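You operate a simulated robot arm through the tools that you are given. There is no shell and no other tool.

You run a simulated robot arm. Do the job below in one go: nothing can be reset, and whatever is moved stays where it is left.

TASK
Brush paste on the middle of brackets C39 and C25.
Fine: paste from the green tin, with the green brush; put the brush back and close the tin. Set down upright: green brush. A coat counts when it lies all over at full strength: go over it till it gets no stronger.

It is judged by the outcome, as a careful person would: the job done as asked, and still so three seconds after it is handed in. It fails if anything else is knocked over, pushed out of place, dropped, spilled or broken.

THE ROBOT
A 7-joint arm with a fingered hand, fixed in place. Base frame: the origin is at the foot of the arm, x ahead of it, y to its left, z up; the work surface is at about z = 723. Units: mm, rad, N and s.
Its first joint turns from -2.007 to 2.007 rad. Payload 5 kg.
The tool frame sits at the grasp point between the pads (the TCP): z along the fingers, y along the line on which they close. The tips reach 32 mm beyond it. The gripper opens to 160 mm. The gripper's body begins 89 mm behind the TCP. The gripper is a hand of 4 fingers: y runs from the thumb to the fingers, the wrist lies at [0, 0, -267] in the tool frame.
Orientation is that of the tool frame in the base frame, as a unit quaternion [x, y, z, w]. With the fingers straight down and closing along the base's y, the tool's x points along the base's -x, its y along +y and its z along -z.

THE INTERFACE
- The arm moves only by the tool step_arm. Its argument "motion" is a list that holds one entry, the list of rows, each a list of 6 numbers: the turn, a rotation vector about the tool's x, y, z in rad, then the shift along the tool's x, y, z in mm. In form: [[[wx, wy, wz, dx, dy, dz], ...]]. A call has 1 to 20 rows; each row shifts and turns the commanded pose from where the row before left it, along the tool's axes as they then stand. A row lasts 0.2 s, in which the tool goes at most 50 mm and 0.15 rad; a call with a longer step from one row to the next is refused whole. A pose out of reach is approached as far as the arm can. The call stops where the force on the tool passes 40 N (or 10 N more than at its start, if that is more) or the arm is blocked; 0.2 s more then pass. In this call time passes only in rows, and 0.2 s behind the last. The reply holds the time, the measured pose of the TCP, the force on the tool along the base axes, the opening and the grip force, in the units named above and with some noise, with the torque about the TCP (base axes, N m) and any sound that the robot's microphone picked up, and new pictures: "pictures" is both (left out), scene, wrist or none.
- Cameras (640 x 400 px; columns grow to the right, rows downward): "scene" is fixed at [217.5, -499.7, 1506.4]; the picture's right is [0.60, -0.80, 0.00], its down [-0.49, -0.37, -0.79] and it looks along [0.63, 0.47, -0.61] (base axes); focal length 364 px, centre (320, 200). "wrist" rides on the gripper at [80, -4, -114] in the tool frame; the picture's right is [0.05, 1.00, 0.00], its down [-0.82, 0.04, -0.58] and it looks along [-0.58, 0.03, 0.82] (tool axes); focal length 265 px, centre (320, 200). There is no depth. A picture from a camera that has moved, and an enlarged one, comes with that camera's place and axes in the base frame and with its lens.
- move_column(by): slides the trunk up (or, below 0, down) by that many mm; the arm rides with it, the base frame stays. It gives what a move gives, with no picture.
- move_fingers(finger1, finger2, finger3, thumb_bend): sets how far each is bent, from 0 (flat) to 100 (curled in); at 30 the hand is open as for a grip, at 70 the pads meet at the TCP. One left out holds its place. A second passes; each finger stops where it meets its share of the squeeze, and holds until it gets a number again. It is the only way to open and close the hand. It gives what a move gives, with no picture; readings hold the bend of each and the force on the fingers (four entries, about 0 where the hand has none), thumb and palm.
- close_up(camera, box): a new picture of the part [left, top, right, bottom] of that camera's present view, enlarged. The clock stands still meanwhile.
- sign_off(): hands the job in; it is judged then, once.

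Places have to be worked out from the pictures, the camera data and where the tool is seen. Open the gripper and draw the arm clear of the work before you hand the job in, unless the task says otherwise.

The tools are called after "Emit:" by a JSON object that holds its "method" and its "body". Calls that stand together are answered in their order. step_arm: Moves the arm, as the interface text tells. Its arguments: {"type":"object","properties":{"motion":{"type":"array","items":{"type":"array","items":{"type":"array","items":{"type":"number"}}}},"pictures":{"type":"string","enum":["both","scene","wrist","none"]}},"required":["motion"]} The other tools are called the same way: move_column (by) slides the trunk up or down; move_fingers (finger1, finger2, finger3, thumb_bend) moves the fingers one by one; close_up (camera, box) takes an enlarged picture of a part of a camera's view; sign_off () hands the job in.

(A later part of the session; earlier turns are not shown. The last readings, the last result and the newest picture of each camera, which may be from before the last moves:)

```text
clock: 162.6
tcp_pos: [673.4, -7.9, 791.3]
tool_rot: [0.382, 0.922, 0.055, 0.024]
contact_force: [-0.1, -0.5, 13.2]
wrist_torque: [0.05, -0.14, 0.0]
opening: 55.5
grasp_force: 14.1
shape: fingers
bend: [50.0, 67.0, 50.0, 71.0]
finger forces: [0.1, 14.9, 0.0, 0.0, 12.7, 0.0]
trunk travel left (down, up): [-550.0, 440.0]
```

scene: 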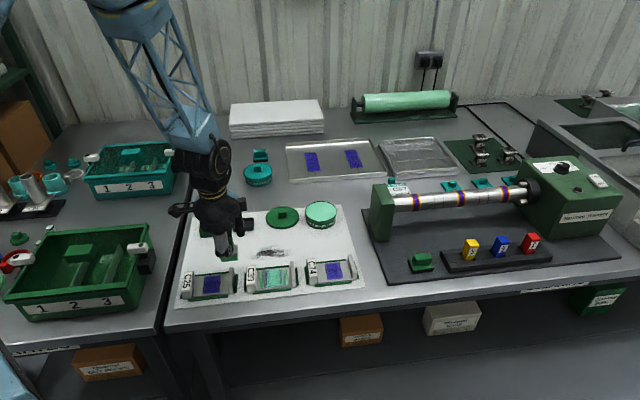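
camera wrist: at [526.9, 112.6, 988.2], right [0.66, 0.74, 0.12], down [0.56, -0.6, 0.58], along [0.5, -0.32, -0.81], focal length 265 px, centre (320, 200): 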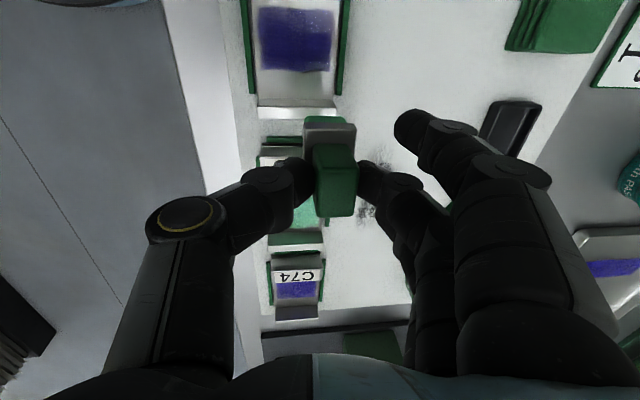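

Backing off slightly and sweeping level at offsets 0, −7, +7.

Emit:
{"method": "step_arm", "body": {"motion": [[[0, 0, 0, 0, 0.06, -0.5], [0, 0, 0, 0, -5.96, -0.72], [0, 0, 0, 0, -5.96, -0.72], [0, 0, 0, 0, -5.96, -0.72], [0, 0, 0, 0, -5.96, -0.72], [0, 0, 0, 0, -5.96, -0.72], [0, 0, 0, 0, -5.96, -0.72], [0, 0, 0, 0, -4.96, -0.6], [0, 0, 0, 0, 0, 0]]], "pictures": "none"}}

Emit:
{"method": "step_arm", "body": {"motion": [[[0, 0, 0, 0, 0.36, -3.0], [0, 0, 0, 7, 40.6, 4.9], [0, 0, 0, 0, -0.36, 2.98], [0, 0, 0, 0, 0, 0], [0, 0, 0, 0, -5.96, -0.72], [0, 0, 0, 0, -5.96, -0.72], [0, 0, 0, 0, -5.96, -0.72], [0, 0, 0, 0, -5.96, -0.72], [0, 0, 0, 0, -5.96, -0.72], [0, 0, 0, 0, -5.96, -0.72], [0, 0, 0, 0, -4.96, -0.6], [0, 0, 0, 0, 0, 0]]], "pictures": "none"}}

Emit:
{"method": "step_arm", "body": {"motion": [[[0, 0, 0, 0, 0.36, -3.0], [0, 0, 0, -14, 40.6, 4.9], [0, 0, 0, 0, -0.36, 2.98], [0, 0, 0, 0, 0, 0], [0, 0, 0, 0, -5.96, -0.72], [0, 0, 0, 0, -5.96, -0.72], [0, 0, 0, 0, -5.96, -0.72], [0, 0, 0, 0, -5.96, -0.72], [0, 0, 0, 0, -5.96, -0.72], [0, 0, 0, 0, -5.96, -0.72], [0, 0, 0, 0, -4.96, -0.6], [0, 0, 0, 0, 0, 0]]], "pictures": "none"}}

Emit:
{"method": "step_arm", "body": {"motion": [[[0, 0, 0, 0, 1.8, -14.9], [0, 0, 0, 0, 1.8, -14.9], [0, 0, 0, 0, 49, 5.9], [0, 0, 0, 0, 49, 5.9], [0, 0, 0, 0, 49, 5.9], [0, 0, 0, 0, 49, 5.9], [0, 0, 0, 0, 0, 0]]], "pictures": "none"}}

Emit:
{"method": "close_up", "body": {"camera": "scene", "box": [254, 258, 294, 290]}}

Emit:
{"method": "close_up", "body": {"camera": "scene", "box": [188, 262, 232, 302]}}

Emit:
{"method": "close_up", "body": {"camera": "scene", "box": [160, 180, 360, 310]}}

```text
clock: 164.6
tcp_pos: [644.6, -37.5, 791.4]
tool_rot: [0.382, 0.922, 0.056, 0.023]
contact_force: [4.8, 3.4, 14.3]
wrist_torque: [0.35, -0.37, -0.03]
opening: 54.3
grasp_force: 14.1
shape: fingers
bend: [50.0, 67.0, 50.0, 72.0]
finger forces: [0.0, 19.8, 0.0, 0.0, 7.2, 0.0]
trunk travel left (down, up): [-550.0, 440.0]
```

```text
clock: 167.2
tcp_pos: [638.9, -33.7, 792.5]
tool_rot: [0.382, 0.922, 0.055, 0.023]
contact_force: [2.7, 1.3, 7.6]
wrist_torque: [0.16, -0.19, -0.03]
opening: 54.7
grasp_force: 11.7
shape: fingers
bend: [50.0, 67.0, 50.0, 71.0]
finger forces: [0.0, 15.2, 0.0, 0.0, 7.9, 0.0]
trunk travel left (down, up): [-550.0, 440.0]
```

```text
clock: 169.8
tcp_pos: [649.7, -43.9, 792.4]
tool_rot: [0.382, 0.922, 0.056, 0.023]
contact_force: [3.5, 4.2, 10.9]
wrist_torque: [0.25, -0.22, 0.04]
opening: 54.5
grasp_force: 13.0
shape: fingers
bend: [50.0, 67.0, 50.0, 72.0]
finger forces: [0.0, 17.2, 0.0, 0.0, 8.2, 0.0]
trunk travel left (down, up): [-550.0, 440.0]
```

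```text
clock: 171.4
tcp_pos: [787.6, 95.5, 823.0]
tool_rot: [0.381, 0.922, 0.056, 0.023]
contact_force: [-0.5, -0.3, -0.6]
wrist_torque: [0.04, 0.04, -0.03]
opening: 56.0
grasp_force: 9.1
shape: fingers
bend: [50.0, 67.0, 50.0, 71.0]
finger forces: [0.0, 9.7, 0.0, 0.1, 9.3, 0.0]
trunk travel left (down, up): [-550.0, 440.0]
```

```text
12.50 times, centred on (274, 274) of scene
camera zoom: at [217.5, -499.7, 1506.4], right [0.6, -0.8, 0.0], down [-0.49, -0.37, -0.79], along [0.63, 0.47, -0.61], focal length 4543 px, centre (895, -725)
```

zoom: 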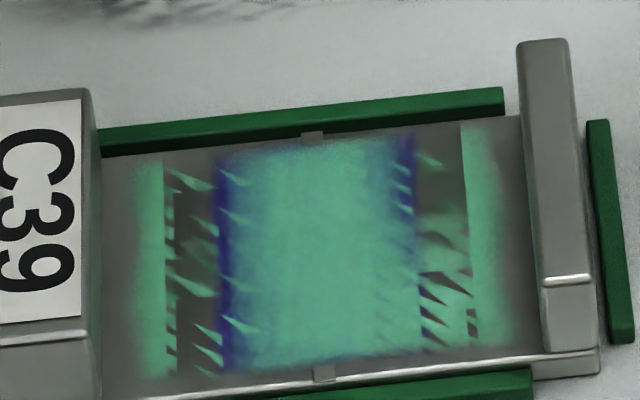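

```text
10.00 times, centred on (210, 282) of scene
camera zoom: at [217.5, -499.7, 1506.4], right [0.6, -0.8, 0.0], down [-0.49, -0.37, -0.79], along [0.63, 0.47, -0.61], focal length 3635 px, centre (1420, -620)
```

zoom: 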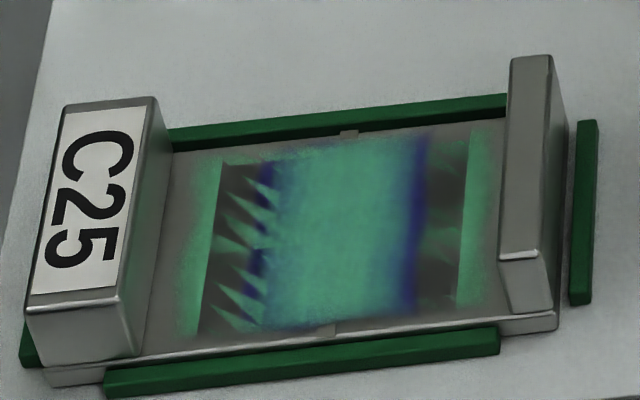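

```text
3.08 times, centred on (260, 245) of scene
camera zoom: at [217.5, -499.7, 1506.4], right [0.6, -0.8, 0.0], down [-0.49, -0.37, -0.79], along [0.63, 0.47, -0.61], focal length 1118 px, centre (505, 62)
```

zoom: 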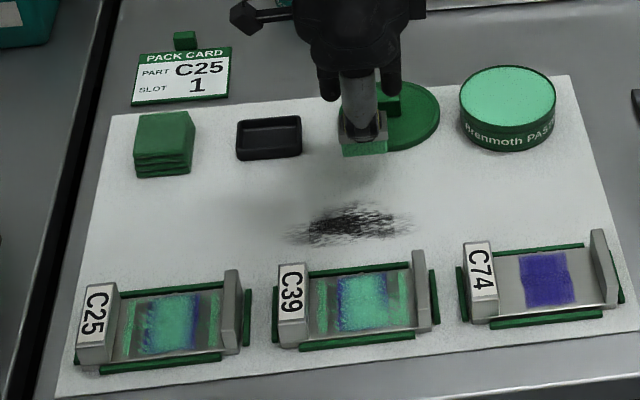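

C39 is uniformly green now and stable. C25 still looks slightly weaker near its ends, so I'll give C25 another set, starting a bit further out on the +e2 edge.

Emit:
{"method": "step_arm", "body": {"motion": [[[0, 0, 0, 0, 3.4, -27.8], [0, 0, 0, 34.5, -29.5, -3.56], [0, 0, 0, 34.5, -29.5, -3.56], [0, 0, 0, 34.5, -29.5, -3.56], [0, 0, 0, 34.5, -29.5, -3.56], [0, 0, 0, 34.5, -29.5, -3.56], [0, 0, 0, 0, 0, 0], [0, 0, 0, 0, -3.6, 29.8], [0, 0, 0, 0, -3.2, 26.3], [0, 0, 0, 0, 0, 0]]], "pictures": "none"}}

Emit:
{"method": "close_up", "body": {"camera": "scene", "box": [175, 240, 245, 310]}}

Emit:
{"method": "step_arm", "body": {"motion": [[[0, 0, 0, 0, -0.12, 1.0], [0, 0, 0, 0, 0, 0]]], "pictures": "none"}}

```text
clock: 173.6
tcp_pos: [561.3, 115.3, 792.3]
tool_rot: [0.382, 0.922, 0.056, 0.024]
contact_force: [0.4, 0.1, 3.6]
wrist_torque: [0.0, 0.03, -0.02]
opening: 56.0
grasp_force: 10.0
shape: fingers
bend: [50.0, 67.0, 50.0, 71.0]
finger forces: [0.0, 10.0, 0.1, 0.1, 10.3, 0.0]
trunk travel left (down, up): [-550.0, 440.0]
```

```text
5.71 times, centred on (210, 275) of scene
camera zoom: at [217.5, -499.7, 1506.4], right [0.6, -0.8, 0.0], down [-0.49, -0.37, -0.79], along [0.63, 0.47, -0.61], focal length 2077 px, centre (949, -229)
```

zoom: 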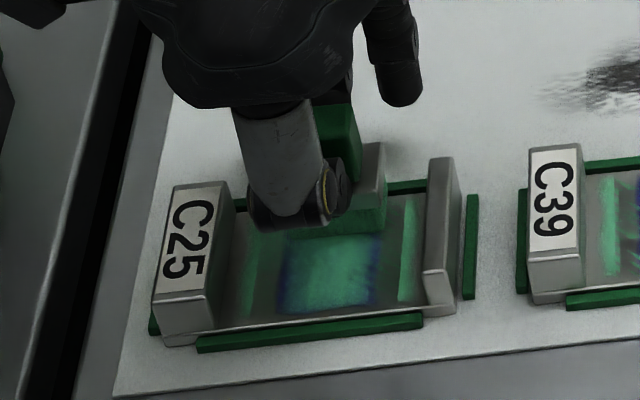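

```text
clock: 174.2
tcp_pos: [561.2, 116.0, 792.7]
tool_rot: [0.382, 0.922, 0.056, 0.023]
contact_force: [-0.8, 0.8, 6.1]
wrist_torque: [0.04, 0.03, -0.03]
opening: 56.1
grasp_force: 11.2
shape: fingers
bend: [50.0, 67.0, 50.0, 71.0]
finger forces: [0.1, 11.3, 0.0, 0.0, 10.9, 0.0]
trunk travel left (down, up): [-550.0, 440.0]
```

Emit:
{"method": "step_arm", "body": {"motion": [[[0, 0, 0, -2, 0, 0], [0, 0, 0, 0, -5.96, -0.72], [0, 0, 0, 0, -5.96, -0.72], [0, 0, 0, 0, -5.96, -0.72], [0, 0, 0, 0, -5.96, -0.72], [0, 0, 0, 0, -5.96, -0.72], [0, 0, 0, 0, -5.96, -0.72], [0, 0, 0, 0, -5.96, -0.72], [0, 0, 0, 0, -3.97, -0.48], [0, 0, 0, 0, 0, 0]]], "pictures": "none"}}

Emit:
{"method": "step_arm", "body": {"motion": [[[0, 0, 0, 0, 0.36, -3.0], [0, 0, 0, 7, 45.7, 5.5], [0, 0, 0, 0, -0.36, 2.98], [0, 0, 0, 0, 0, 0], [0, 0, 0, 0, -5.96, -0.72], [0, 0, 0, 0, -5.96, -0.72], [0, 0, 0, 0, -5.96, -0.72], [0, 0, 0, 0, -5.96, -0.72], [0, 0, 0, 0, -5.96, -0.72], [0, 0, 0, 0, -5.96, -0.72], [0, 0, 0, 0, -5.96, -0.72], [0, 0, 0, 0, -3.97, -0.48], [0, 0, 0, 0, 0, 0]]], "pictures": "none"}}

Emit:
{"method": "step_arm", "body": {"motion": [[[0, 0, 0, 0, 0.36, -3.0], [0, 0, 0, -14, 45.7, 5.5], [0, 0, 0, 0, -0.36, 2.98], [0, 0, 0, 0, 0, 0], [0, 0, 0, 0, -5.96, -0.72], [0, 0, 0, 0, -5.96, -0.72], [0, 0, 0, 0, -5.96, -0.72], [0, 0, 0, 0, -5.96, -0.72], [0, 0, 0, 0, -5.96, -0.72], [0, 0, 0, 0, -5.96, -0.72], [0, 0, 0, 0, -5.96, -0.72], [0, 0, 0, 0, -3.97, -0.48], [0, 0, 0, 0, 0, 0]]], "pictures": "none"}}

Emit:
{"method": "step_arm", "body": {"motion": [[[0, 0, 0, 0, 1.8, -14.9], [0, 0, 0, 0, 1.8, -14.9], [0, 0, 0, 0, 49, 5.9], [0, 0, 0, 0, 49, 5.9], [0, 0, 0, 0, 49, 5.9], [0, 0, 0, -40, 20, 2.4], [0, 0, 0, -40, 20, 2.4], [0, 0, 0, 0, 0, 0]]], "pictures": "none"}}

Emit:
{"method": "close_up", "body": {"camera": "scene", "box": [188, 262, 232, 302]}}

Emit:
{"method": "close_up", "body": {"camera": "scene", "box": [160, 180, 360, 310]}}

Emit:
{"method": "close_up", "body": {"camera": "wrist", "box": [0, 0, 640, 400]}}

```text
clock: 176.4
tcp_pos: [529.5, 78.9, 792.3]
tool_rot: [0.382, 0.922, 0.055, 0.023]
contact_force: [4.1, 3.4, 11.3]
wrist_torque: [0.21, -0.21, 0.0]
opening: 55.0
grasp_force: 12.4
shape: fingers
bend: [50.0, 67.0, 50.0, 71.0]
finger forces: [0.0, 16.4, 0.0, 0.1, 7.7, 0.0]
trunk travel left (down, up): [-550.0, 440.0]
```

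```text
clock: 179.2
tcp_pos: [523.9, 82.9, 791.5]
tool_rot: [0.382, 0.922, 0.056, 0.023]
contact_force: [2.8, 3.7, 12.3]
wrist_torque: [0.26, -0.26, 0.04]
opening: 54.9
grasp_force: 12.6
shape: fingers
bend: [50.0, 67.0, 50.0, 72.0]
finger forces: [0.1, 16.9, 0.1, 0.0, 8.1, 0.0]
trunk travel left (down, up): [-550.0, 440.0]
```

```text
clock: 182.0
tcp_pos: [533.7, 73.2, 791.0]
tool_rot: [0.382, 0.922, 0.055, 0.023]
contact_force: [3.3, 4.2, 9.7]
wrist_torque: [0.27, -0.26, 0.03]
opening: 54.4
grasp_force: 12.1
shape: fingers
bend: [50.0, 67.0, 50.0, 72.0]
finger forces: [0.1, 16.9, 0.0, 0.0, 7.9, 0.0]
trunk travel left (down, up): [-550.0, 440.0]
```

```text
clock: 183.8
tcp_pos: [727.0, 150.5, 822.9]
tool_rot: [0.382, 0.922, 0.056, 0.023]
contact_force: [0.3, -0.1, -0.4]
wrist_torque: [-0.04, 0.0, 0.04]
opening: 56.0
grasp_force: 9.9
shape: fingers
bend: [50.0, 67.0, 50.0, 71.0]
finger forces: [0.1, 9.4, 0.0, 0.0, 9.3, 0.0]
trunk travel left (down, up): [-550.0, 440.0]
```

```text
10.00 times, centred on (210, 282) of scene
camera zoom: at [217.5, -499.7, 1506.4], right [0.6, -0.8, 0.0], down [-0.49, -0.37, -0.79], along [0.63, 0.47, -0.61], focal length 3635 px, centre (1420, -620)
```

zoom: 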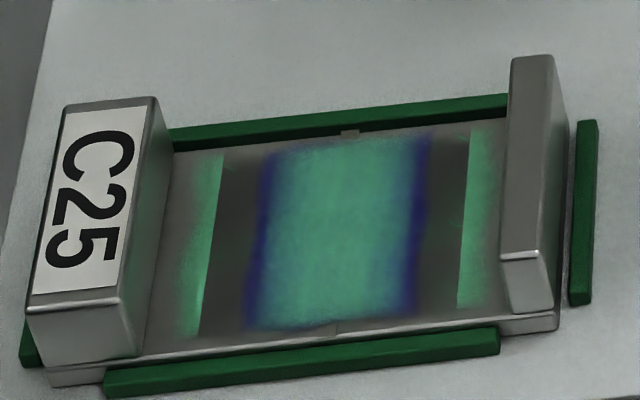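

```text
3.08 times, centred on (260, 245) of scene
camera zoom: at [217.5, -499.7, 1506.4], right [0.6, -0.8, 0.0], down [-0.49, -0.37, -0.79], along [0.63, 0.47, -0.61], focal length 1118 px, centre (505, 62)
```

zoom: 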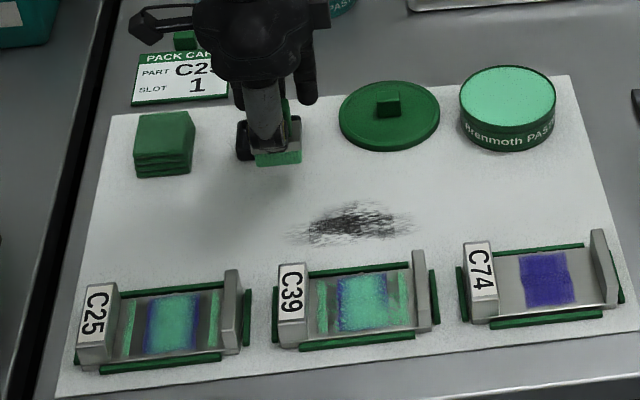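

```text
1.00 times, centred on (320, 200) of wrist (not enlarged: the box is as wide or as high as the picture)
camera zoom: at [658.0, 194.4, 936.2], right [0.66, 0.74, 0.12], down [0.56, -0.6, 0.58], along [0.5, -0.32, -0.81], focal length 265 px, centre (320, 200)
```

zoom: 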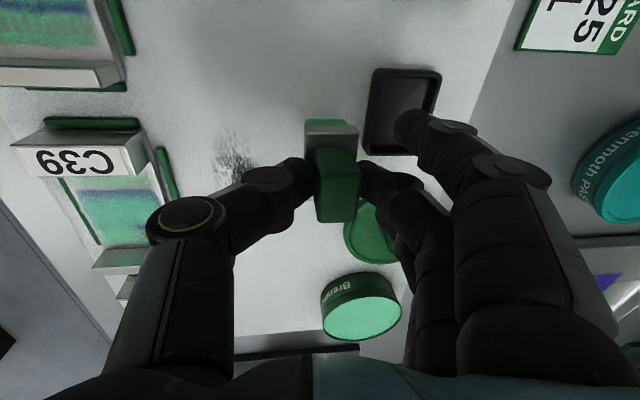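

Both coats now look equally saturated and no longer change, so painting is done. Next is returning the brush; I'll inspect its attitude in the grip first.

Emit:
{"method": "close_up", "body": {"camera": "scene", "box": [215, 185, 275, 235]}}

Emit:
{"method": "close_up", "body": {"camera": "wrist", "box": [270, 60, 450, 240]}}

```text
8.00 times, centred on (245, 210) of scene
camera zoom: at [217.5, -499.7, 1506.4], right [0.6, -0.8, 0.0], down [-0.49, -0.37, -0.79], along [0.63, 0.47, -0.61], focal length 2908 px, centre (920, 120)
```

zoom: 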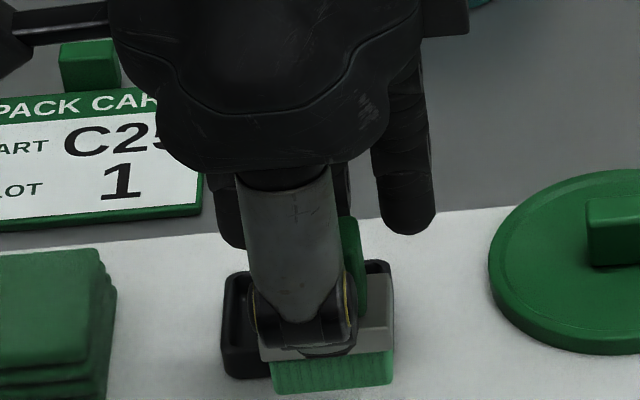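

```text
2.22 times, centred on (360, 150) of wrist
camera zoom: at [658.0, 194.4, 936.2], right [0.66, 0.74, 0.12], down [0.56, -0.6, 0.58], along [0.5, -0.32, -0.81], focal length 590 px, centre (231, 311)
```

zoom: 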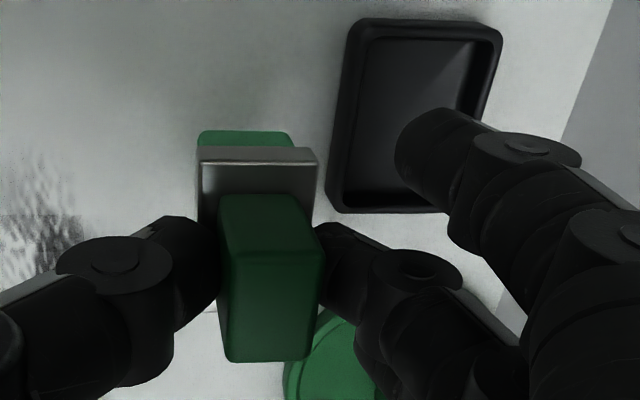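

The brush hangs within about 2° of vertical. I'll trim the tilt, move over the holder and check the alignment.

Emit:
{"method": "step_arm", "body": {"motion": [[[0.04, 0, 0, 0, 0, 0], [0, 0, 0, 9.1, 32.8, 2.63], [0, 0, 0, 9.1, 32.8, 2.63], [0, 0, 0, 0, 0, 0]]], "pictures": "both"}}

Emit:
{"method": "close_up", "body": {"camera": "scene", "box": [215, 185, 275, 235]}}

Emit:
{"method": "close_up", "body": {"camera": "wrist", "box": [230, 60, 410, 240]}}

```text
clock: 184.8
tcp_pos: [759.5, 211.0, 820.4]
tool_rot: [0.383, 0.923, 0.037, 0.016]
contact_force: [0.3, -0.1, -0.3]
wrist_torque: [-0.03, 0.02, 0.01]
opening: 56.3
grasp_force: 9.8
shape: fingers
bend: [50.0, 67.0, 50.0, 71.0]
finger forces: [0.1, 9.4, 0.0, 0.1, 9.3, 0.0]
trunk travel left (down, up): [-550.0, 440.0]
camera wrist: at [693.9, 256.0, 935.1], right [0.67, 0.74, 0.08], down [0.57, -0.58, 0.58], along [0.47, -0.34, -0.81], focal length 265 px, centre (320, 200)
```

scene: 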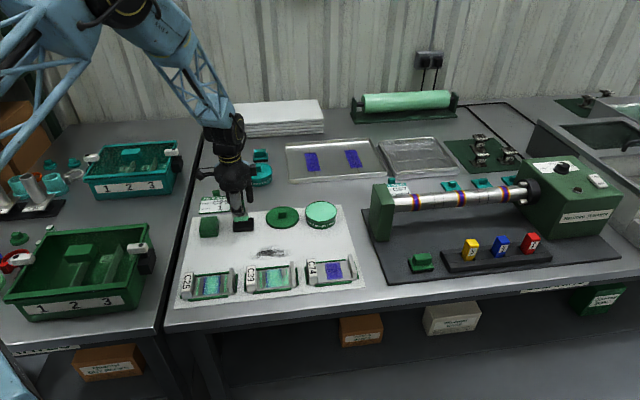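
wrist: 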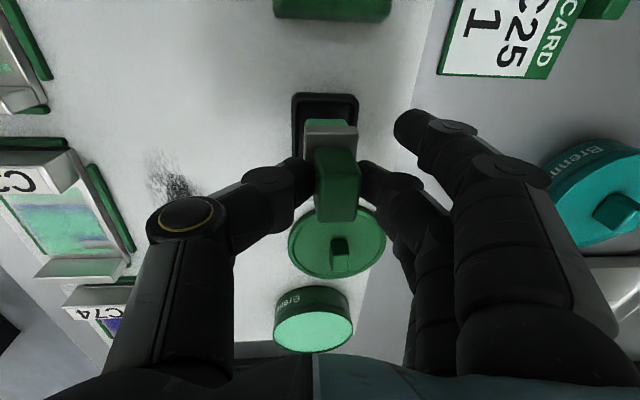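

```text
8.00 times, centred on (245, 210) of scene
camera zoom: at [217.5, -499.7, 1506.4], right [0.6, -0.8, 0.0], down [-0.49, -0.37, -0.79], along [0.63, 0.47, -0.61], focal length 2908 px, centre (920, 120)
```

zoom: 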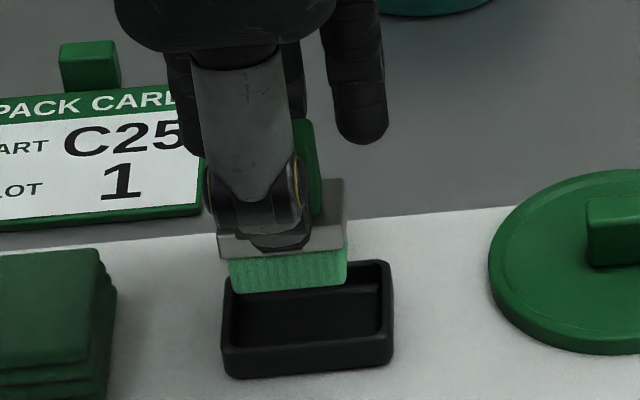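

```text
2.22 times, centred on (320, 150) of wrist
camera zoom: at [693.9, 256.0, 935.1], right [0.67, 0.74, 0.08], down [0.57, -0.58, 0.58], along [0.47, -0.34, -0.81], focal length 590 px, centre (320, 311)
```

zoom: 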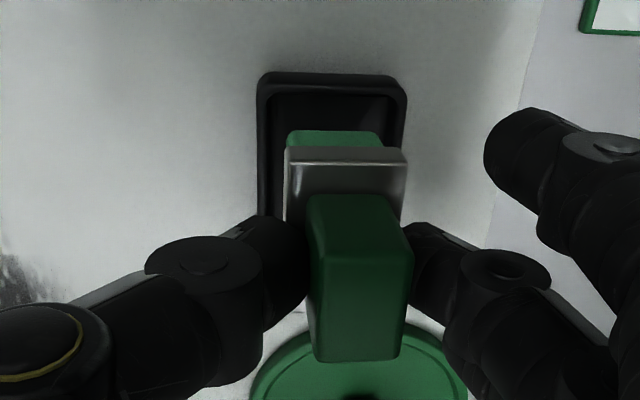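

The brush is within about 2 mm of the holder centre. I'll nudge it and lower to just above the rim for a check.

Emit:
{"method": "step_arm", "body": {"motion": [[[0, 0, 0, -2, -1, -0.08], [0, 0, 0, 0, -0.56, 7], [0, 0, 0, 0, -0.56, 7], [0, 0, 0, 0, 0, 0]]], "pictures": "none"}}

Emit:
{"method": "close_up", "body": {"camera": "scene", "box": [215, 185, 275, 235]}}

Emit:
{"method": "close_up", "body": {"camera": "wrist", "box": [230, 60, 410, 240]}}

```text
clock: 185.8
tcp_pos: [758.8, 208.1, 807.0]
tool_rot: [0.383, 0.923, 0.037, 0.016]
contact_force: [-0.1, 0.1, -1.2]
wrist_torque: [-0.02, 0.0, 0.01]
opening: 56.3
grasp_force: 9.4
shape: fingers
bend: [50.0, 67.0, 50.0, 71.0]
finger forces: [0.0, 9.4, 0.0, 0.0, 9.2, 0.0]
trunk travel left (down, up): [-550.0, 440.0]
```

```text
8.00 times, centred on (245, 210) of scene
camera zoom: at [217.5, -499.7, 1506.4], right [0.6, -0.8, 0.0], down [-0.49, -0.37, -0.79], along [0.63, 0.47, -0.61], focal length 2908 px, centre (920, 120)
```

zoom: 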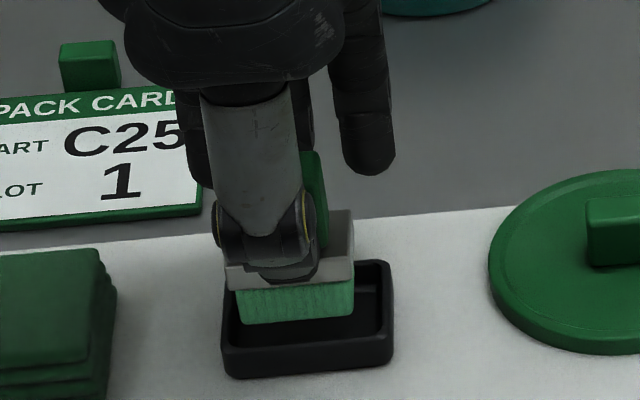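

```text
2.22 times, centred on (320, 150) of wrist
camera zoom: at [693.2, 253.8, 920.8], right [0.67, 0.74, 0.08], down [0.57, -0.58, 0.58], along [0.47, -0.34, -0.81], focal length 590 px, centre (320, 311)
```

zoom: 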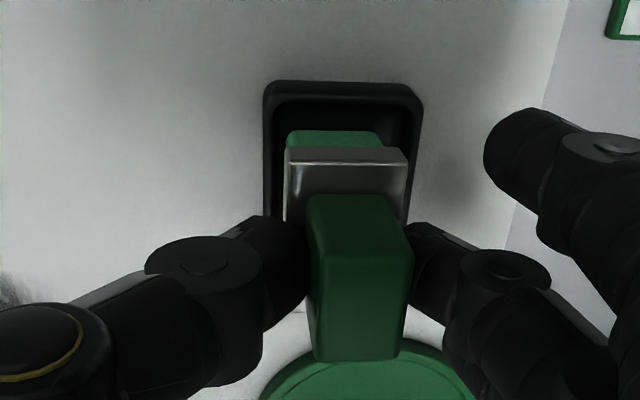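

Alignment is within a couple of mm either way. I'll nudge slightly and lower into the holder while watching the force.

Emit:
{"method": "step_arm", "body": {"motion": [[[0, 0, 0, -1.5, 1.5, 0.12], [0, 0, 0, 0, -0.4, 5], [0, 0, 0, 0, -0.4, 5], [0, 0, 0, 0, 0, 0]]], "pictures": "none"}}

Emit:
{"method": "close_up", "body": {"camera": "scene", "box": [215, 185, 275, 235]}}

Emit:
{"method": "close_up", "body": {"camera": "wrist", "box": [230, 60, 410, 240]}}

```text
clock: 186.8
tcp_pos: [760.8, 207.2, 796.0]
tool_rot: [0.382, 0.923, 0.037, 0.016]
contact_force: [0.3, 0.4, -0.9]
wrist_torque: [-0.02, -0.02, -0.03]
opening: 55.9
grasp_force: 9.2
shape: fingers
bend: [50.0, 67.0, 50.0, 71.0]
finger forces: [0.0, 9.3, 0.1, 0.0, 9.2, 0.0]
trunk travel left (down, up): [-550.0, 440.0]
```

```text
8.00 times, centred on (245, 210) of scene
camera zoom: at [217.5, -499.7, 1506.4], right [0.6, -0.8, 0.0], down [-0.49, -0.37, -0.79], along [0.63, 0.47, -0.61], focal length 2908 px, centre (920, 120)
```

zoom: 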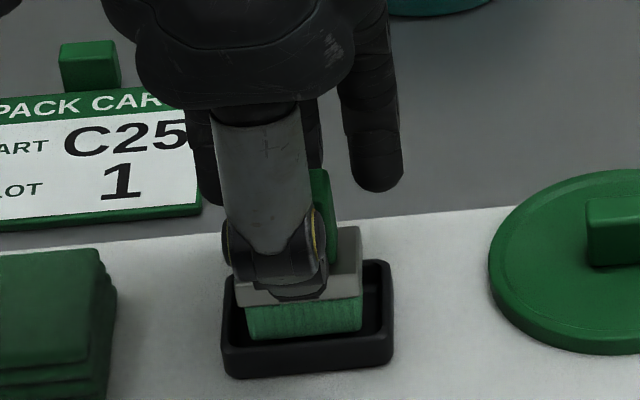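

```text
2.22 times, centred on (320, 150) of wrist
camera zoom: at [695.8, 253.5, 910.4], right [0.67, 0.74, 0.08], down [0.57, -0.58, 0.58], along [0.47, -0.34, -0.81], focal length 590 px, centre (320, 311)
```

zoom: 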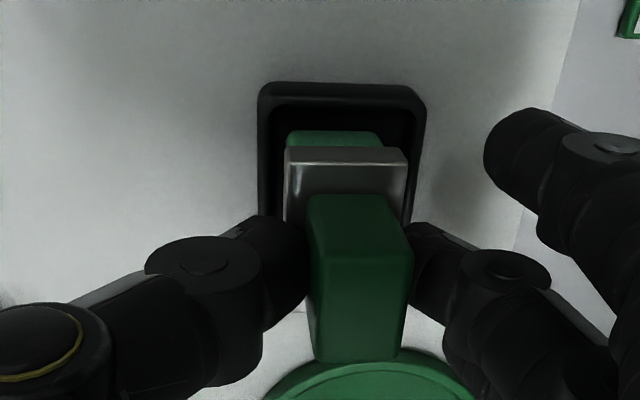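

The bristles are inside the rim. A last small nudge and then down to the holder floor.

Emit:
{"method": "step_arm", "body": {"motion": [[[0, 0, 0, -1, 1.5, 0.12], [0, 0, 0, 0, -0.16, 2], [0, 0, 0, 0, 0, 0]]], "pictures": "none"}}

Emit:
{"method": "step_arm", "body": {"motion": [[[0, 0, 0, 0, -0.12, 1.5], [0, 0, 0, 0, 0, 0]]], "pictures": "none"}}

Emit:
{"method": "close_up", "body": {"camera": "scene", "box": [215, 185, 275, 235]}}

```text
clock: 187.6
tcp_pos: [763.2, 209.3, 795.3]
tool_rot: [0.383, 0.923, 0.037, 0.015]
contact_force: [0.9, 0.4, -0.2]
wrist_torque: [0.0, 0.02, 0.0]
opening: 56.2
grasp_force: 9.0
shape: fingers
bend: [50.0, 67.0, 50.0, 71.0]
finger forces: [0.0, 9.4, 0.1, 0.1, 9.1, 0.0]
trunk travel left (down, up): [-550.0, 440.0]
```

```text
clock: 188.2
tcp_pos: [762.7, 209.3, 792.7]
tool_rot: [0.383, 0.923, 0.037, 0.016]
contact_force: [0.0, -0.1, -0.1]
wrist_torque: [0.03, -0.02, 0.01]
opening: 56.0
grasp_force: 9.5
shape: fingers
bend: [50.0, 67.0, 50.0, 71.0]
finger forces: [0.0, 9.4, 0.1, 0.0, 9.2, 0.1]
trunk travel left (down, up): [-550.0, 440.0]
```

```text
8.00 times, centred on (245, 210) of scene
camera zoom: at [217.5, -499.7, 1506.4], right [0.6, -0.8, 0.0], down [-0.49, -0.37, -0.79], along [0.63, 0.47, -0.61], focal length 2908 px, centre (920, 120)
```

zoom: 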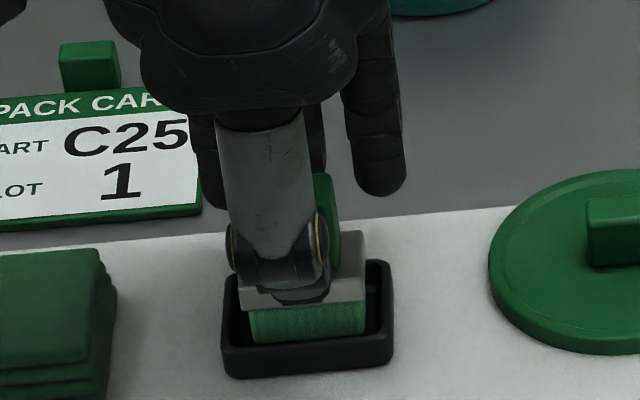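

Emit:
{"method": "step_arm", "body": {"motion": [[[0, 0, 0, 0, -0.12, 1.5], [0, 0, 0, 0, 0, 0]]], "pictures": "none"}}

Emit:
{"method": "step_arm", "body": {"motion": [[[0, 0, 0, 0, -0.12, 1.5], [0, 0, 0, 0, 0, 0]]], "pictures": "none"}}

Emit:
{"method": "close_up", "body": {"camera": "scene", "box": [215, 185, 275, 235]}}

```text
clock: 188.8
tcp_pos: [763.8, 207.3, 791.8]
tool_rot: [0.382, 0.923, 0.037, 0.015]
contact_force: [-0.4, 0.0, -0.3]
wrist_torque: [0.01, 0.0, 0.01]
opening: 56.1
grasp_force: 9.0
shape: fingers
bend: [50.0, 67.0, 50.0, 71.0]
finger forces: [0.0, 9.4, 0.0, 0.0, 9.3, 0.0]
trunk travel left (down, up): [-550.0, 440.0]
```

```text
clock: 189.4
tcp_pos: [763.2, 207.2, 790.8]
tool_rot: [0.382, 0.923, 0.037, 0.015]
contact_force: [0.2, 0.7, -0.6]
wrist_torque: [0.02, 0.01, -0.03]
opening: 56.0
grasp_force: 9.1
shape: fingers
bend: [50.0, 67.0, 50.0, 71.0]
finger forces: [0.0, 9.4, 0.0, 0.0, 9.3, 0.1]
trunk travel left (down, up): [-550.0, 440.0]
```

```text
8.00 times, centred on (245, 210) of scene
camera zoom: at [217.5, -499.7, 1506.4], right [0.6, -0.8, 0.0], down [-0.49, -0.37, -0.79], along [0.63, 0.47, -0.61], focal length 2908 px, centre (920, 120)
```

zoom: 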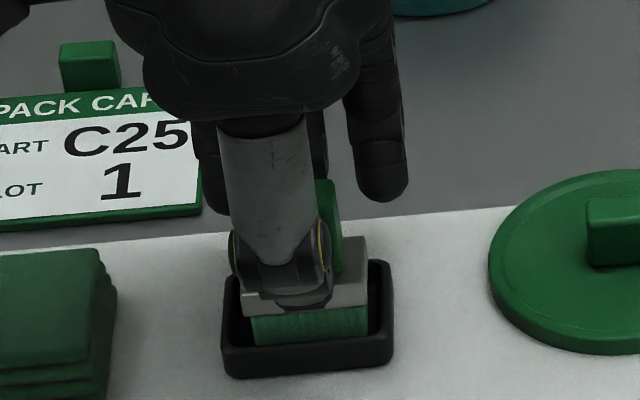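

Emit:
{"method": "step_arm", "body": {"motion": [[[0, 0, 0, 0, -0.1, 1.2], [0, 0, 0, 0, 0, 0]]], "pictures": "none"}}

Emit:
{"method": "step_arm", "body": {"motion": [[[0, 0, 0, 0, -0.1, 1.2], [0, 0, 0, 0, 0, 0]]], "pictures": "none"}}

Emit:
{"method": "close_up", "body": {"camera": "scene", "box": [215, 185, 275, 235]}}

Emit:
{"method": "close_up", "body": {"camera": "wrist", "box": [230, 60, 410, 240]}}

```text
clock: 190.0
tcp_pos: [762.3, 208.1, 790.1]
tool_rot: [0.382, 0.923, 0.037, 0.016]
contact_force: [-0.2, -0.7, 2.5]
wrist_torque: [0.03, -0.03, -0.02]
opening: 56.1
grasp_force: 10.9
shape: fingers
bend: [50.0, 67.0, 50.0, 71.0]
finger forces: [0.0, 10.0, 0.0, 0.0, 9.8, 0.0]
trunk travel left (down, up): [-550.0, 440.0]
```

```text
clock: 190.6
tcp_pos: [762.6, 208.2, 789.0]
tool_rot: [0.382, 0.923, 0.038, 0.015]
contact_force: [-0.8, -0.9, 10.0]
wrist_torque: [0.04, -0.08, 0.01]
opening: 56.4
grasp_force: 11.8
shape: fingers
bend: [50.0, 67.0, 50.0, 71.0]
finger forces: [0.0, 11.8, 0.0, 0.1, 12.0, 0.0]
trunk travel left (down, up): [-550.0, 440.0]
```

```text
8.00 times, centred on (245, 210) of scene
camera zoom: at [217.5, -499.7, 1506.4], right [0.6, -0.8, 0.0], down [-0.49, -0.37, -0.79], along [0.63, 0.47, -0.61], focal length 2908 px, centre (920, 120)
```

zoom: 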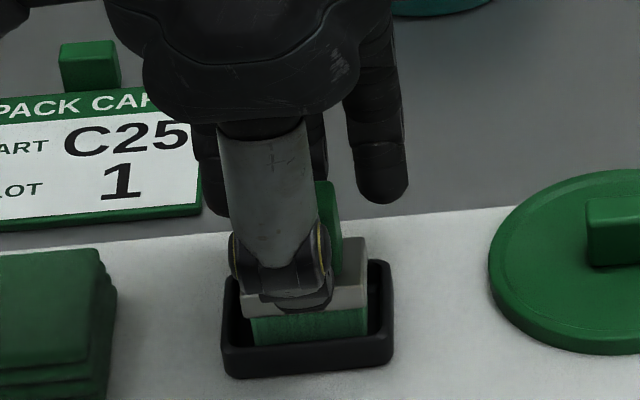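

```text
2.22 times, centred on (320, 150) of wrist
camera zoom: at [697.5, 253.6, 902.9], right [0.67, 0.74, 0.08], down [0.57, -0.58, 0.58], along [0.48, -0.34, -0.81], focal length 590 px, centre (320, 311)
```

zoom: 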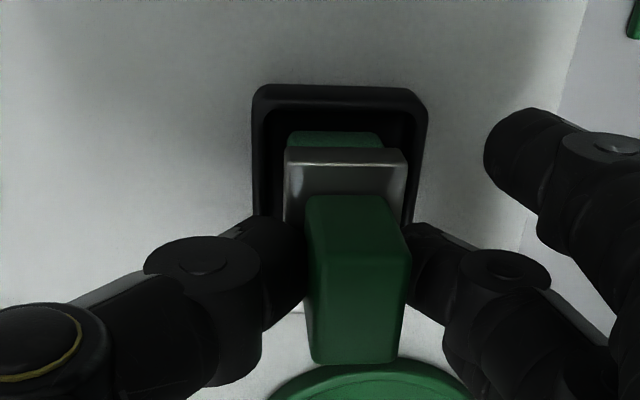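

The brush stands on the holder floor. I'll relieve the pressure slightly and loosen both digits a little.

Emit:
{"method": "step_arm", "body": {"motion": [[[0, 0, 0, 0, 0.09, -1.1], [0, 0, 0, 0, 0, 0]]], "pictures": "none"}}

Emit:
{"method": "move_fingers", "body": {"finger2": 65.5, "thumb_bend": 69}}

Emit:
{"method": "close_up", "body": {"camera": "scene", "box": [215, 185, 275, 235]}}

Emit:
{"method": "close_up", "body": {"camera": "wrist", "box": [230, 60, 410, 240]}}

```text
clock: 191.2
tcp_pos: [762.8, 208.2, 789.6]
tool_rot: [0.382, 0.923, 0.037, 0.016]
contact_force: [0.3, -0.9, 2.4]
wrist_torque: [0.02, -0.06, -0.04]
opening: 56.4
grasp_force: 9.9
shape: fingers
bend: [50.0, 67.0, 50.0, 71.0]
finger forces: [0.0, 10.4, 0.1, 0.1, 10.0, 0.1]
trunk travel left (down, up): [-550.0, 440.0]
```

```text
clock: 192.2
tcp_pos: [762.6, 207.8, 789.8]
tool_rot: [0.383, 0.923, 0.038, 0.015]
contact_force: [0.5, 1.1, 7.6]
wrist_torque: [0.08, -0.14, -0.02]
opening: 57.8
grasp_force: 4.9
shape: fingers
bend: [50.0, 64.0, 50.0, 69.0]
finger forces: [0.0, 7.6, 0.1, 0.0, 3.2, 0.0]
trunk travel left (down, up): [-550.0, 440.0]
```

```text
8.00 times, centred on (245, 210) of scene
camera zoom: at [217.5, -499.7, 1506.4], right [0.6, -0.8, 0.0], down [-0.49, -0.37, -0.79], along [0.63, 0.47, -0.61], focal length 2908 px, centre (920, 120)
```

zoom: 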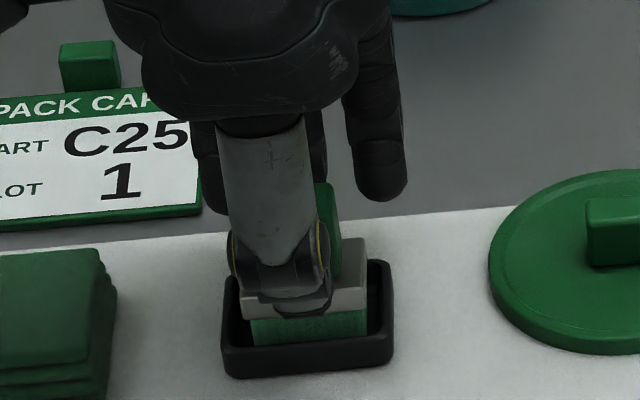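

```text
2.22 times, centred on (320, 150) of wrist
camera zoom: at [697.5, 254.0, 904.0], right [0.67, 0.74, 0.08], down [0.57, -0.58, 0.58], along [0.48, -0.34, -0.81], focal length 590 px, centre (320, 311)
```

zoom: 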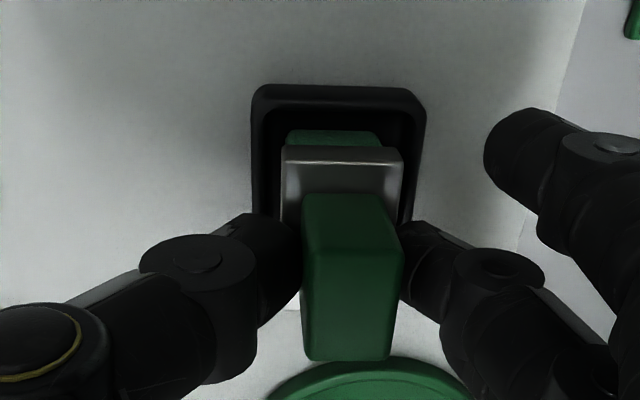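

The tips press on the ferrule as they open; I'll raise 2 mm and loosen further.

Emit:
{"method": "step_arm", "body": {"motion": [[[0, 0, 0, 0, 0.12, -1.5], [0, 0, 0, 0, 0, 0]]], "pictures": "none"}}

Emit:
{"method": "move_fingers", "body": {"finger2": 63.5, "thumb_bend": 67.5}}

Emit:
{"method": "close_up", "body": {"camera": "wrist", "box": [230, 60, 410, 240]}}

```text
clock: 192.8
tcp_pos: [762.2, 207.1, 791.3]
tool_rot: [0.382, 0.923, 0.036, 0.016]
contact_force: [0.3, -0.5, -0.3]
wrist_torque: [0.01, 0.0, -0.03]
opening: 58.7
grasp_force: 2.5
shape: fingers
bend: [50.0, 63.0, 50.0, 69.0]
finger forces: [0.0, 3.7, 0.0, 0.1, 2.5, 0.1]
trunk travel left (down, up): [-550.0, 440.0]
```

```text
clock: 193.8
tcp_pos: [762.8, 208.6, 792.4]
tool_rot: [0.383, 0.923, 0.037, 0.015]
contact_force: [0.0, 0.0, 0.5]
wrist_torque: [0.02, 0.02, 0.01]
opening: 60.1
grasp_force: 1.0
shape: fingers
bend: [50.0, 62.0, 50.0, 67.0]
finger forces: [0.0, 1.1, 0.0, 0.0, 0.8, 0.0]
trunk travel left (down, up): [-550.0, 440.0]
```

```text
2.22 times, centred on (320, 150) of wrist
camera zoom: at [697.4, 253.7, 905.6], right [0.67, 0.74, 0.08], down [0.57, -0.58, 0.58], along [0.47, -0.34, -0.81], focal length 590 px, centre (320, 311)
```

zoom: 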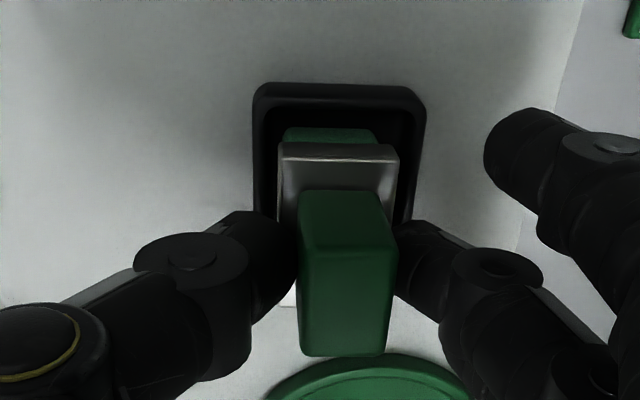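

Nearly free. A little more opening, then rise.

Emit:
{"method": "move_fingers", "body": {"finger2": 60.5, "thumb_bend": 65.5}}

Emit:
{"method": "close_up", "body": {"camera": "wrist", "box": [230, 60, 410, 240]}}

Emit:
{"method": "close_up", "body": {"camera": "scene", "box": [215, 185, 275, 235]}}

```text
clock: 194.8
tcp_pos: [762.9, 208.4, 791.2]
tool_rot: [0.382, 0.923, 0.037, 0.015]
contact_force: [-0.3, 0.6, 0.1]
wrist_torque: [-0.01, 0.01, -0.02]
opening: 63.0
grasp_force: 0.1
shape: fingers
bend: [50.0, 60.0, 50.0, 65.0]
finger forces: [0.1, 0.0, 0.0, 0.1, 0.1, 0.1]
trunk travel left (down, up): [-550.0, 440.0]
```

```text
2.22 times, centred on (320, 150) of wrist
camera zoom: at [697.5, 253.7, 905.6], right [0.67, 0.74, 0.08], down [0.57, -0.58, 0.58], along [0.47, -0.34, -0.81], focal length 590 px, centre (320, 311)
```

zoom: 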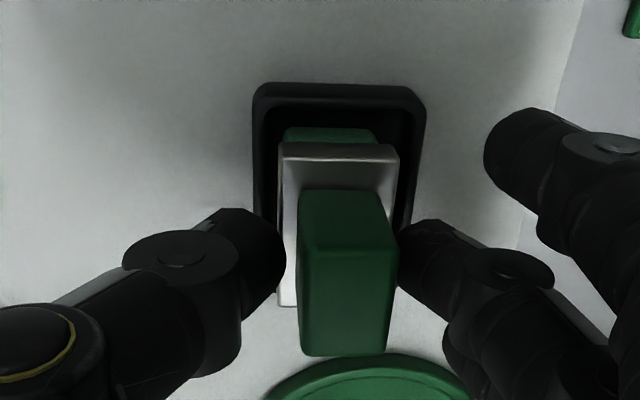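

```text
8.00 times, centred on (245, 210) of scene
camera zoom: at [217.5, -499.7, 1506.4], right [0.6, -0.8, 0.0], down [-0.49, -0.37, -0.79], along [0.63, 0.47, -0.61], focal length 2908 px, centre (920, 120)
```

zoom: 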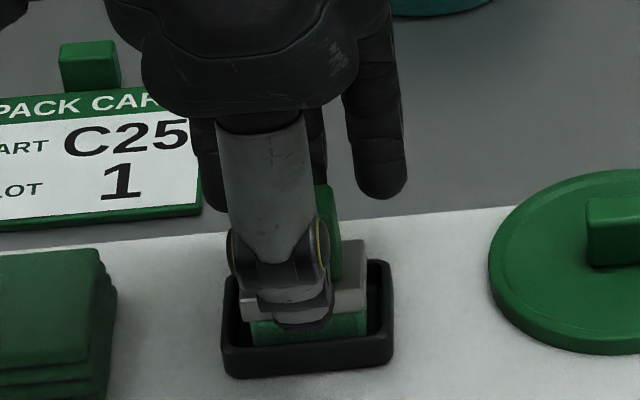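

The brush stands free. Rising a little, opening, then rising well clear.

Emit:
{"method": "step_arm", "body": {"motion": [[[0, 0, 0, 0, 0.24, -3], [0, 0, 0, 0, 0.24, -3], [0, 0, 0, 0, 0, 0]]], "pictures": "none"}}

Emit:
{"method": "move_fingers", "body": {"finger2": 55, "thumb_bend": 60}}

Emit:
{"method": "step_arm", "body": {"motion": [[[0, 0, 0, 0, 0.8, -10], [0, 0, 0, 0, 2.4, -29.9], [0, 0, 0, 0, 3.2, -39.9], [0.04, 0, 0, 0, 0, 0], [0.04, 0, 0, 0, 0, 0], [0, 0, 0, 0, 0, 0]]], "pictures": "both"}}

Emit:
{"method": "close_up", "body": {"camera": "scene", "box": [205, 175, 355, 245]}}

```text
clock: 195.6
tcp_pos: [762.5, 207.4, 797.8]
tool_rot: [0.382, 0.923, 0.037, 0.016]
contact_force: [-0.1, -0.6, -0.5]
wrist_torque: [0.0, 0.0, -0.04]
opening: 62.8
grasp_force: 0.0
shape: fingers
bend: [50.0, 60.0, 50.0, 65.0]
finger forces: [0.0, 0.0, 0.1, 0.0, 0.0, 0.1]
trunk travel left (down, up): [-550.0, 440.0]
```

```text
clock: 196.6
tcp_pos: [761.5, 208.3, 796.7]
tool_rot: [0.381, 0.924, 0.036, 0.015]
contact_force: [0.4, 0.3, -0.3]
wrist_torque: [-0.03, -0.02, 0.04]
opening: 71.9
grasp_force: 0.0
shape: fingers
bend: [50.0, 55.0, 50.0, 60.0]
finger forces: [0.0, 0.1, 0.0, 0.0, 0.0, 0.0]
trunk travel left (down, up): [-550.0, 440.0]
```

```text
clock: 198.0
tcp_pos: [763.4, 207.9, 877.4]
tool_rot: [0.383, 0.924, 0.0, 0.0]
contact_force: [-0.1, -0.4, 0.3]
wrist_torque: [0.01, 0.03, 0.0]
opening: 71.7
grasp_force: 0.1
shape: fingers
bend: [50.0, 55.0, 50.0, 60.0]
finger forces: [0.0, 0.0, 0.0, 0.0, 0.0, 0.0]
trunk travel left (down, up): [-550.0, 440.0]
camera wrist: at [704.2, 259.5, 992.0], right [0.67, 0.74, 0.0], down [0.61, -0.55, 0.58], along [0.43, -0.39, -0.82], focal length 265 px, centre (320, 200)
```

scene: 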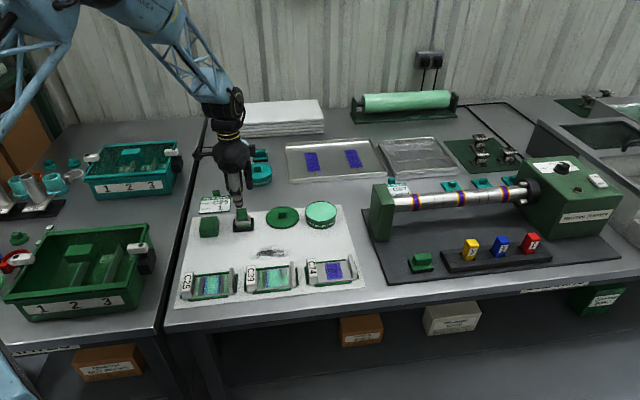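
wrist: 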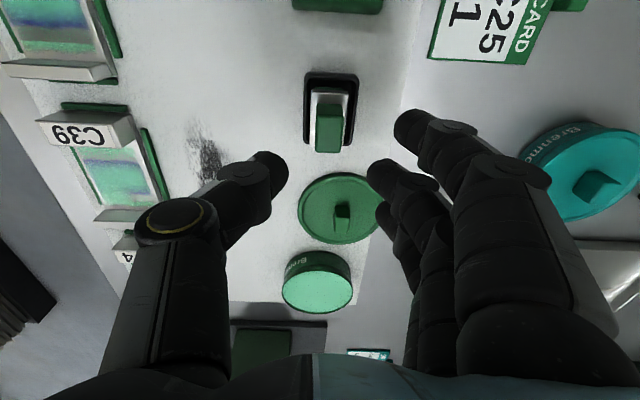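

```text
4.27 times, centred on (280, 210) of scene
camera zoom: at [217.5, -499.7, 1506.4], right [0.6, -0.8, 0.0], down [-0.49, -0.37, -0.79], along [0.63, 0.47, -0.61], focal length 1551 px, centre (491, 157)
```

zoom: 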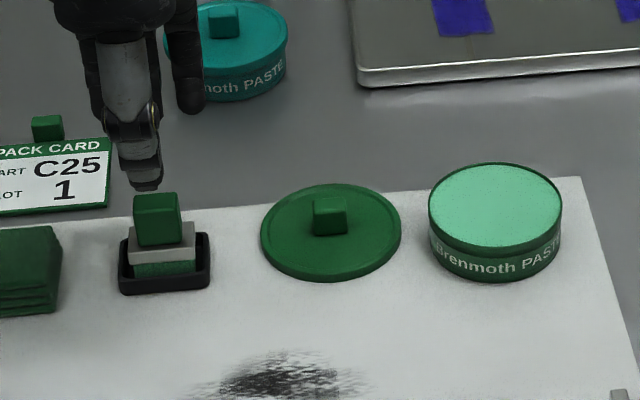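

The brush stands upright in its holder. Before closing the tin I'll double check both coats in open light.

Emit:
{"method": "close_up", "body": {"camera": "wrist", "box": [0, 0, 190, 240]}}

Emit:
{"method": "close_up", "body": {"camera": "scene", "box": [254, 258, 294, 290]}}

Emit:
{"method": "close_up", "body": {"camera": "scene", "box": [188, 262, 232, 302]}}

```text
1.67 times, centred on (95, 120) of wrist
camera zoom: at [704.2, 259.5, 992.0], right [0.67, 0.74, 0.0], down [0.61, -0.55, 0.58], along [0.43, -0.39, -0.82], focal length 442 px, centre (695, 333)
```

zoom: 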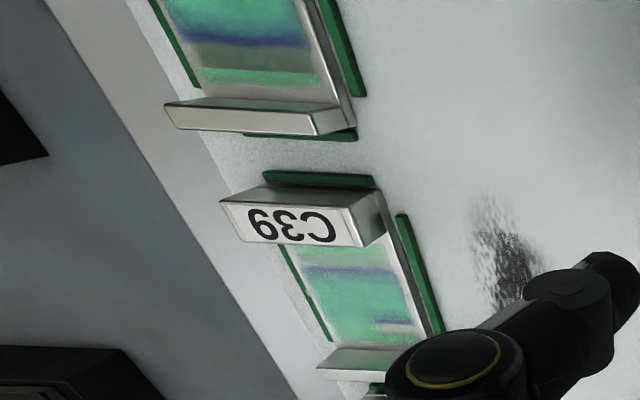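

```text
12.50 times, centred on (274, 274) of scene
camera zoom: at [217.5, -499.7, 1506.4], right [0.6, -0.8, 0.0], down [-0.49, -0.37, -0.79], along [0.63, 0.47, -0.61], focal length 4543 px, centre (895, -725)
```

zoom: 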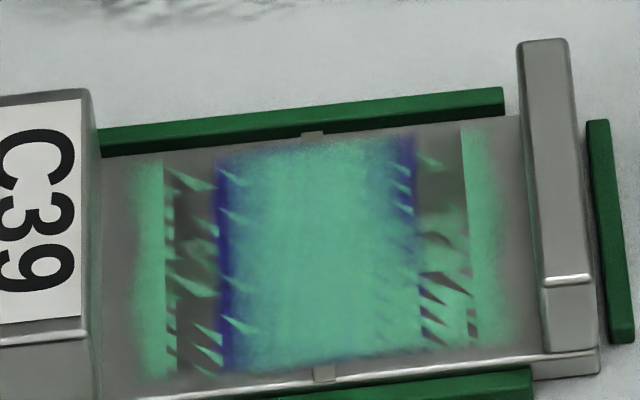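

```text
10.00 times, centred on (210, 282) of scene
camera zoom: at [217.5, -499.7, 1506.4], right [0.6, -0.8, 0.0], down [-0.49, -0.37, -0.79], along [0.63, 0.47, -0.61], focal length 3635 px, centre (1420, -620)
```

zoom: 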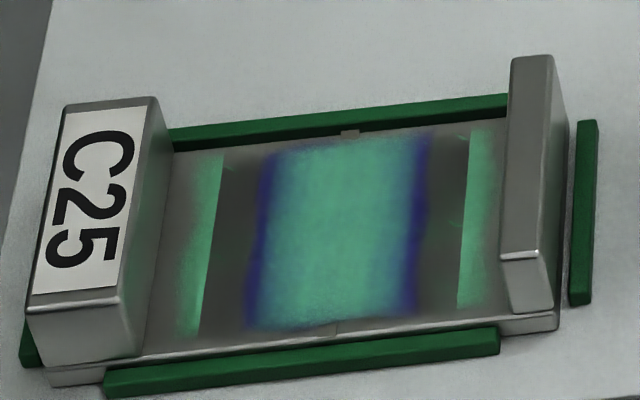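

Emit:
{"method": "close_up", "body": {"camera": "scene", "box": [200, 274, 224, 294]}}

Emit:
{"method": "close_up", "body": {"camera": "scene", "box": [262, 266, 286, 286]}}

```text
16.00 times, centred on (212, 284) of scene
camera zoom: at [217.5, -499.7, 1506.4], right [0.6, -0.8, 0.0], down [-0.49, -0.37, -0.79], along [0.63, 0.47, -0.61], focal length 5816 px, centre (2048, -1144)
```

zoom: 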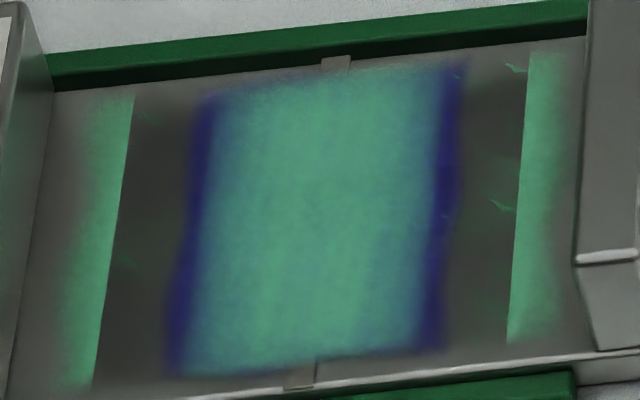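

```text
16.00 times, centred on (274, 276) of scene
camera zoom: at [217.5, -499.7, 1506.4], right [0.6, -0.8, 0.0], down [-0.49, -0.37, -0.79], along [0.63, 0.47, -0.61], focal length 5816 px, centre (1056, -1016)
```

zoom: 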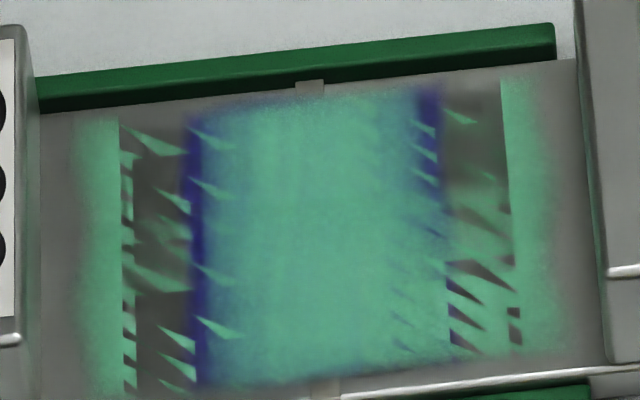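

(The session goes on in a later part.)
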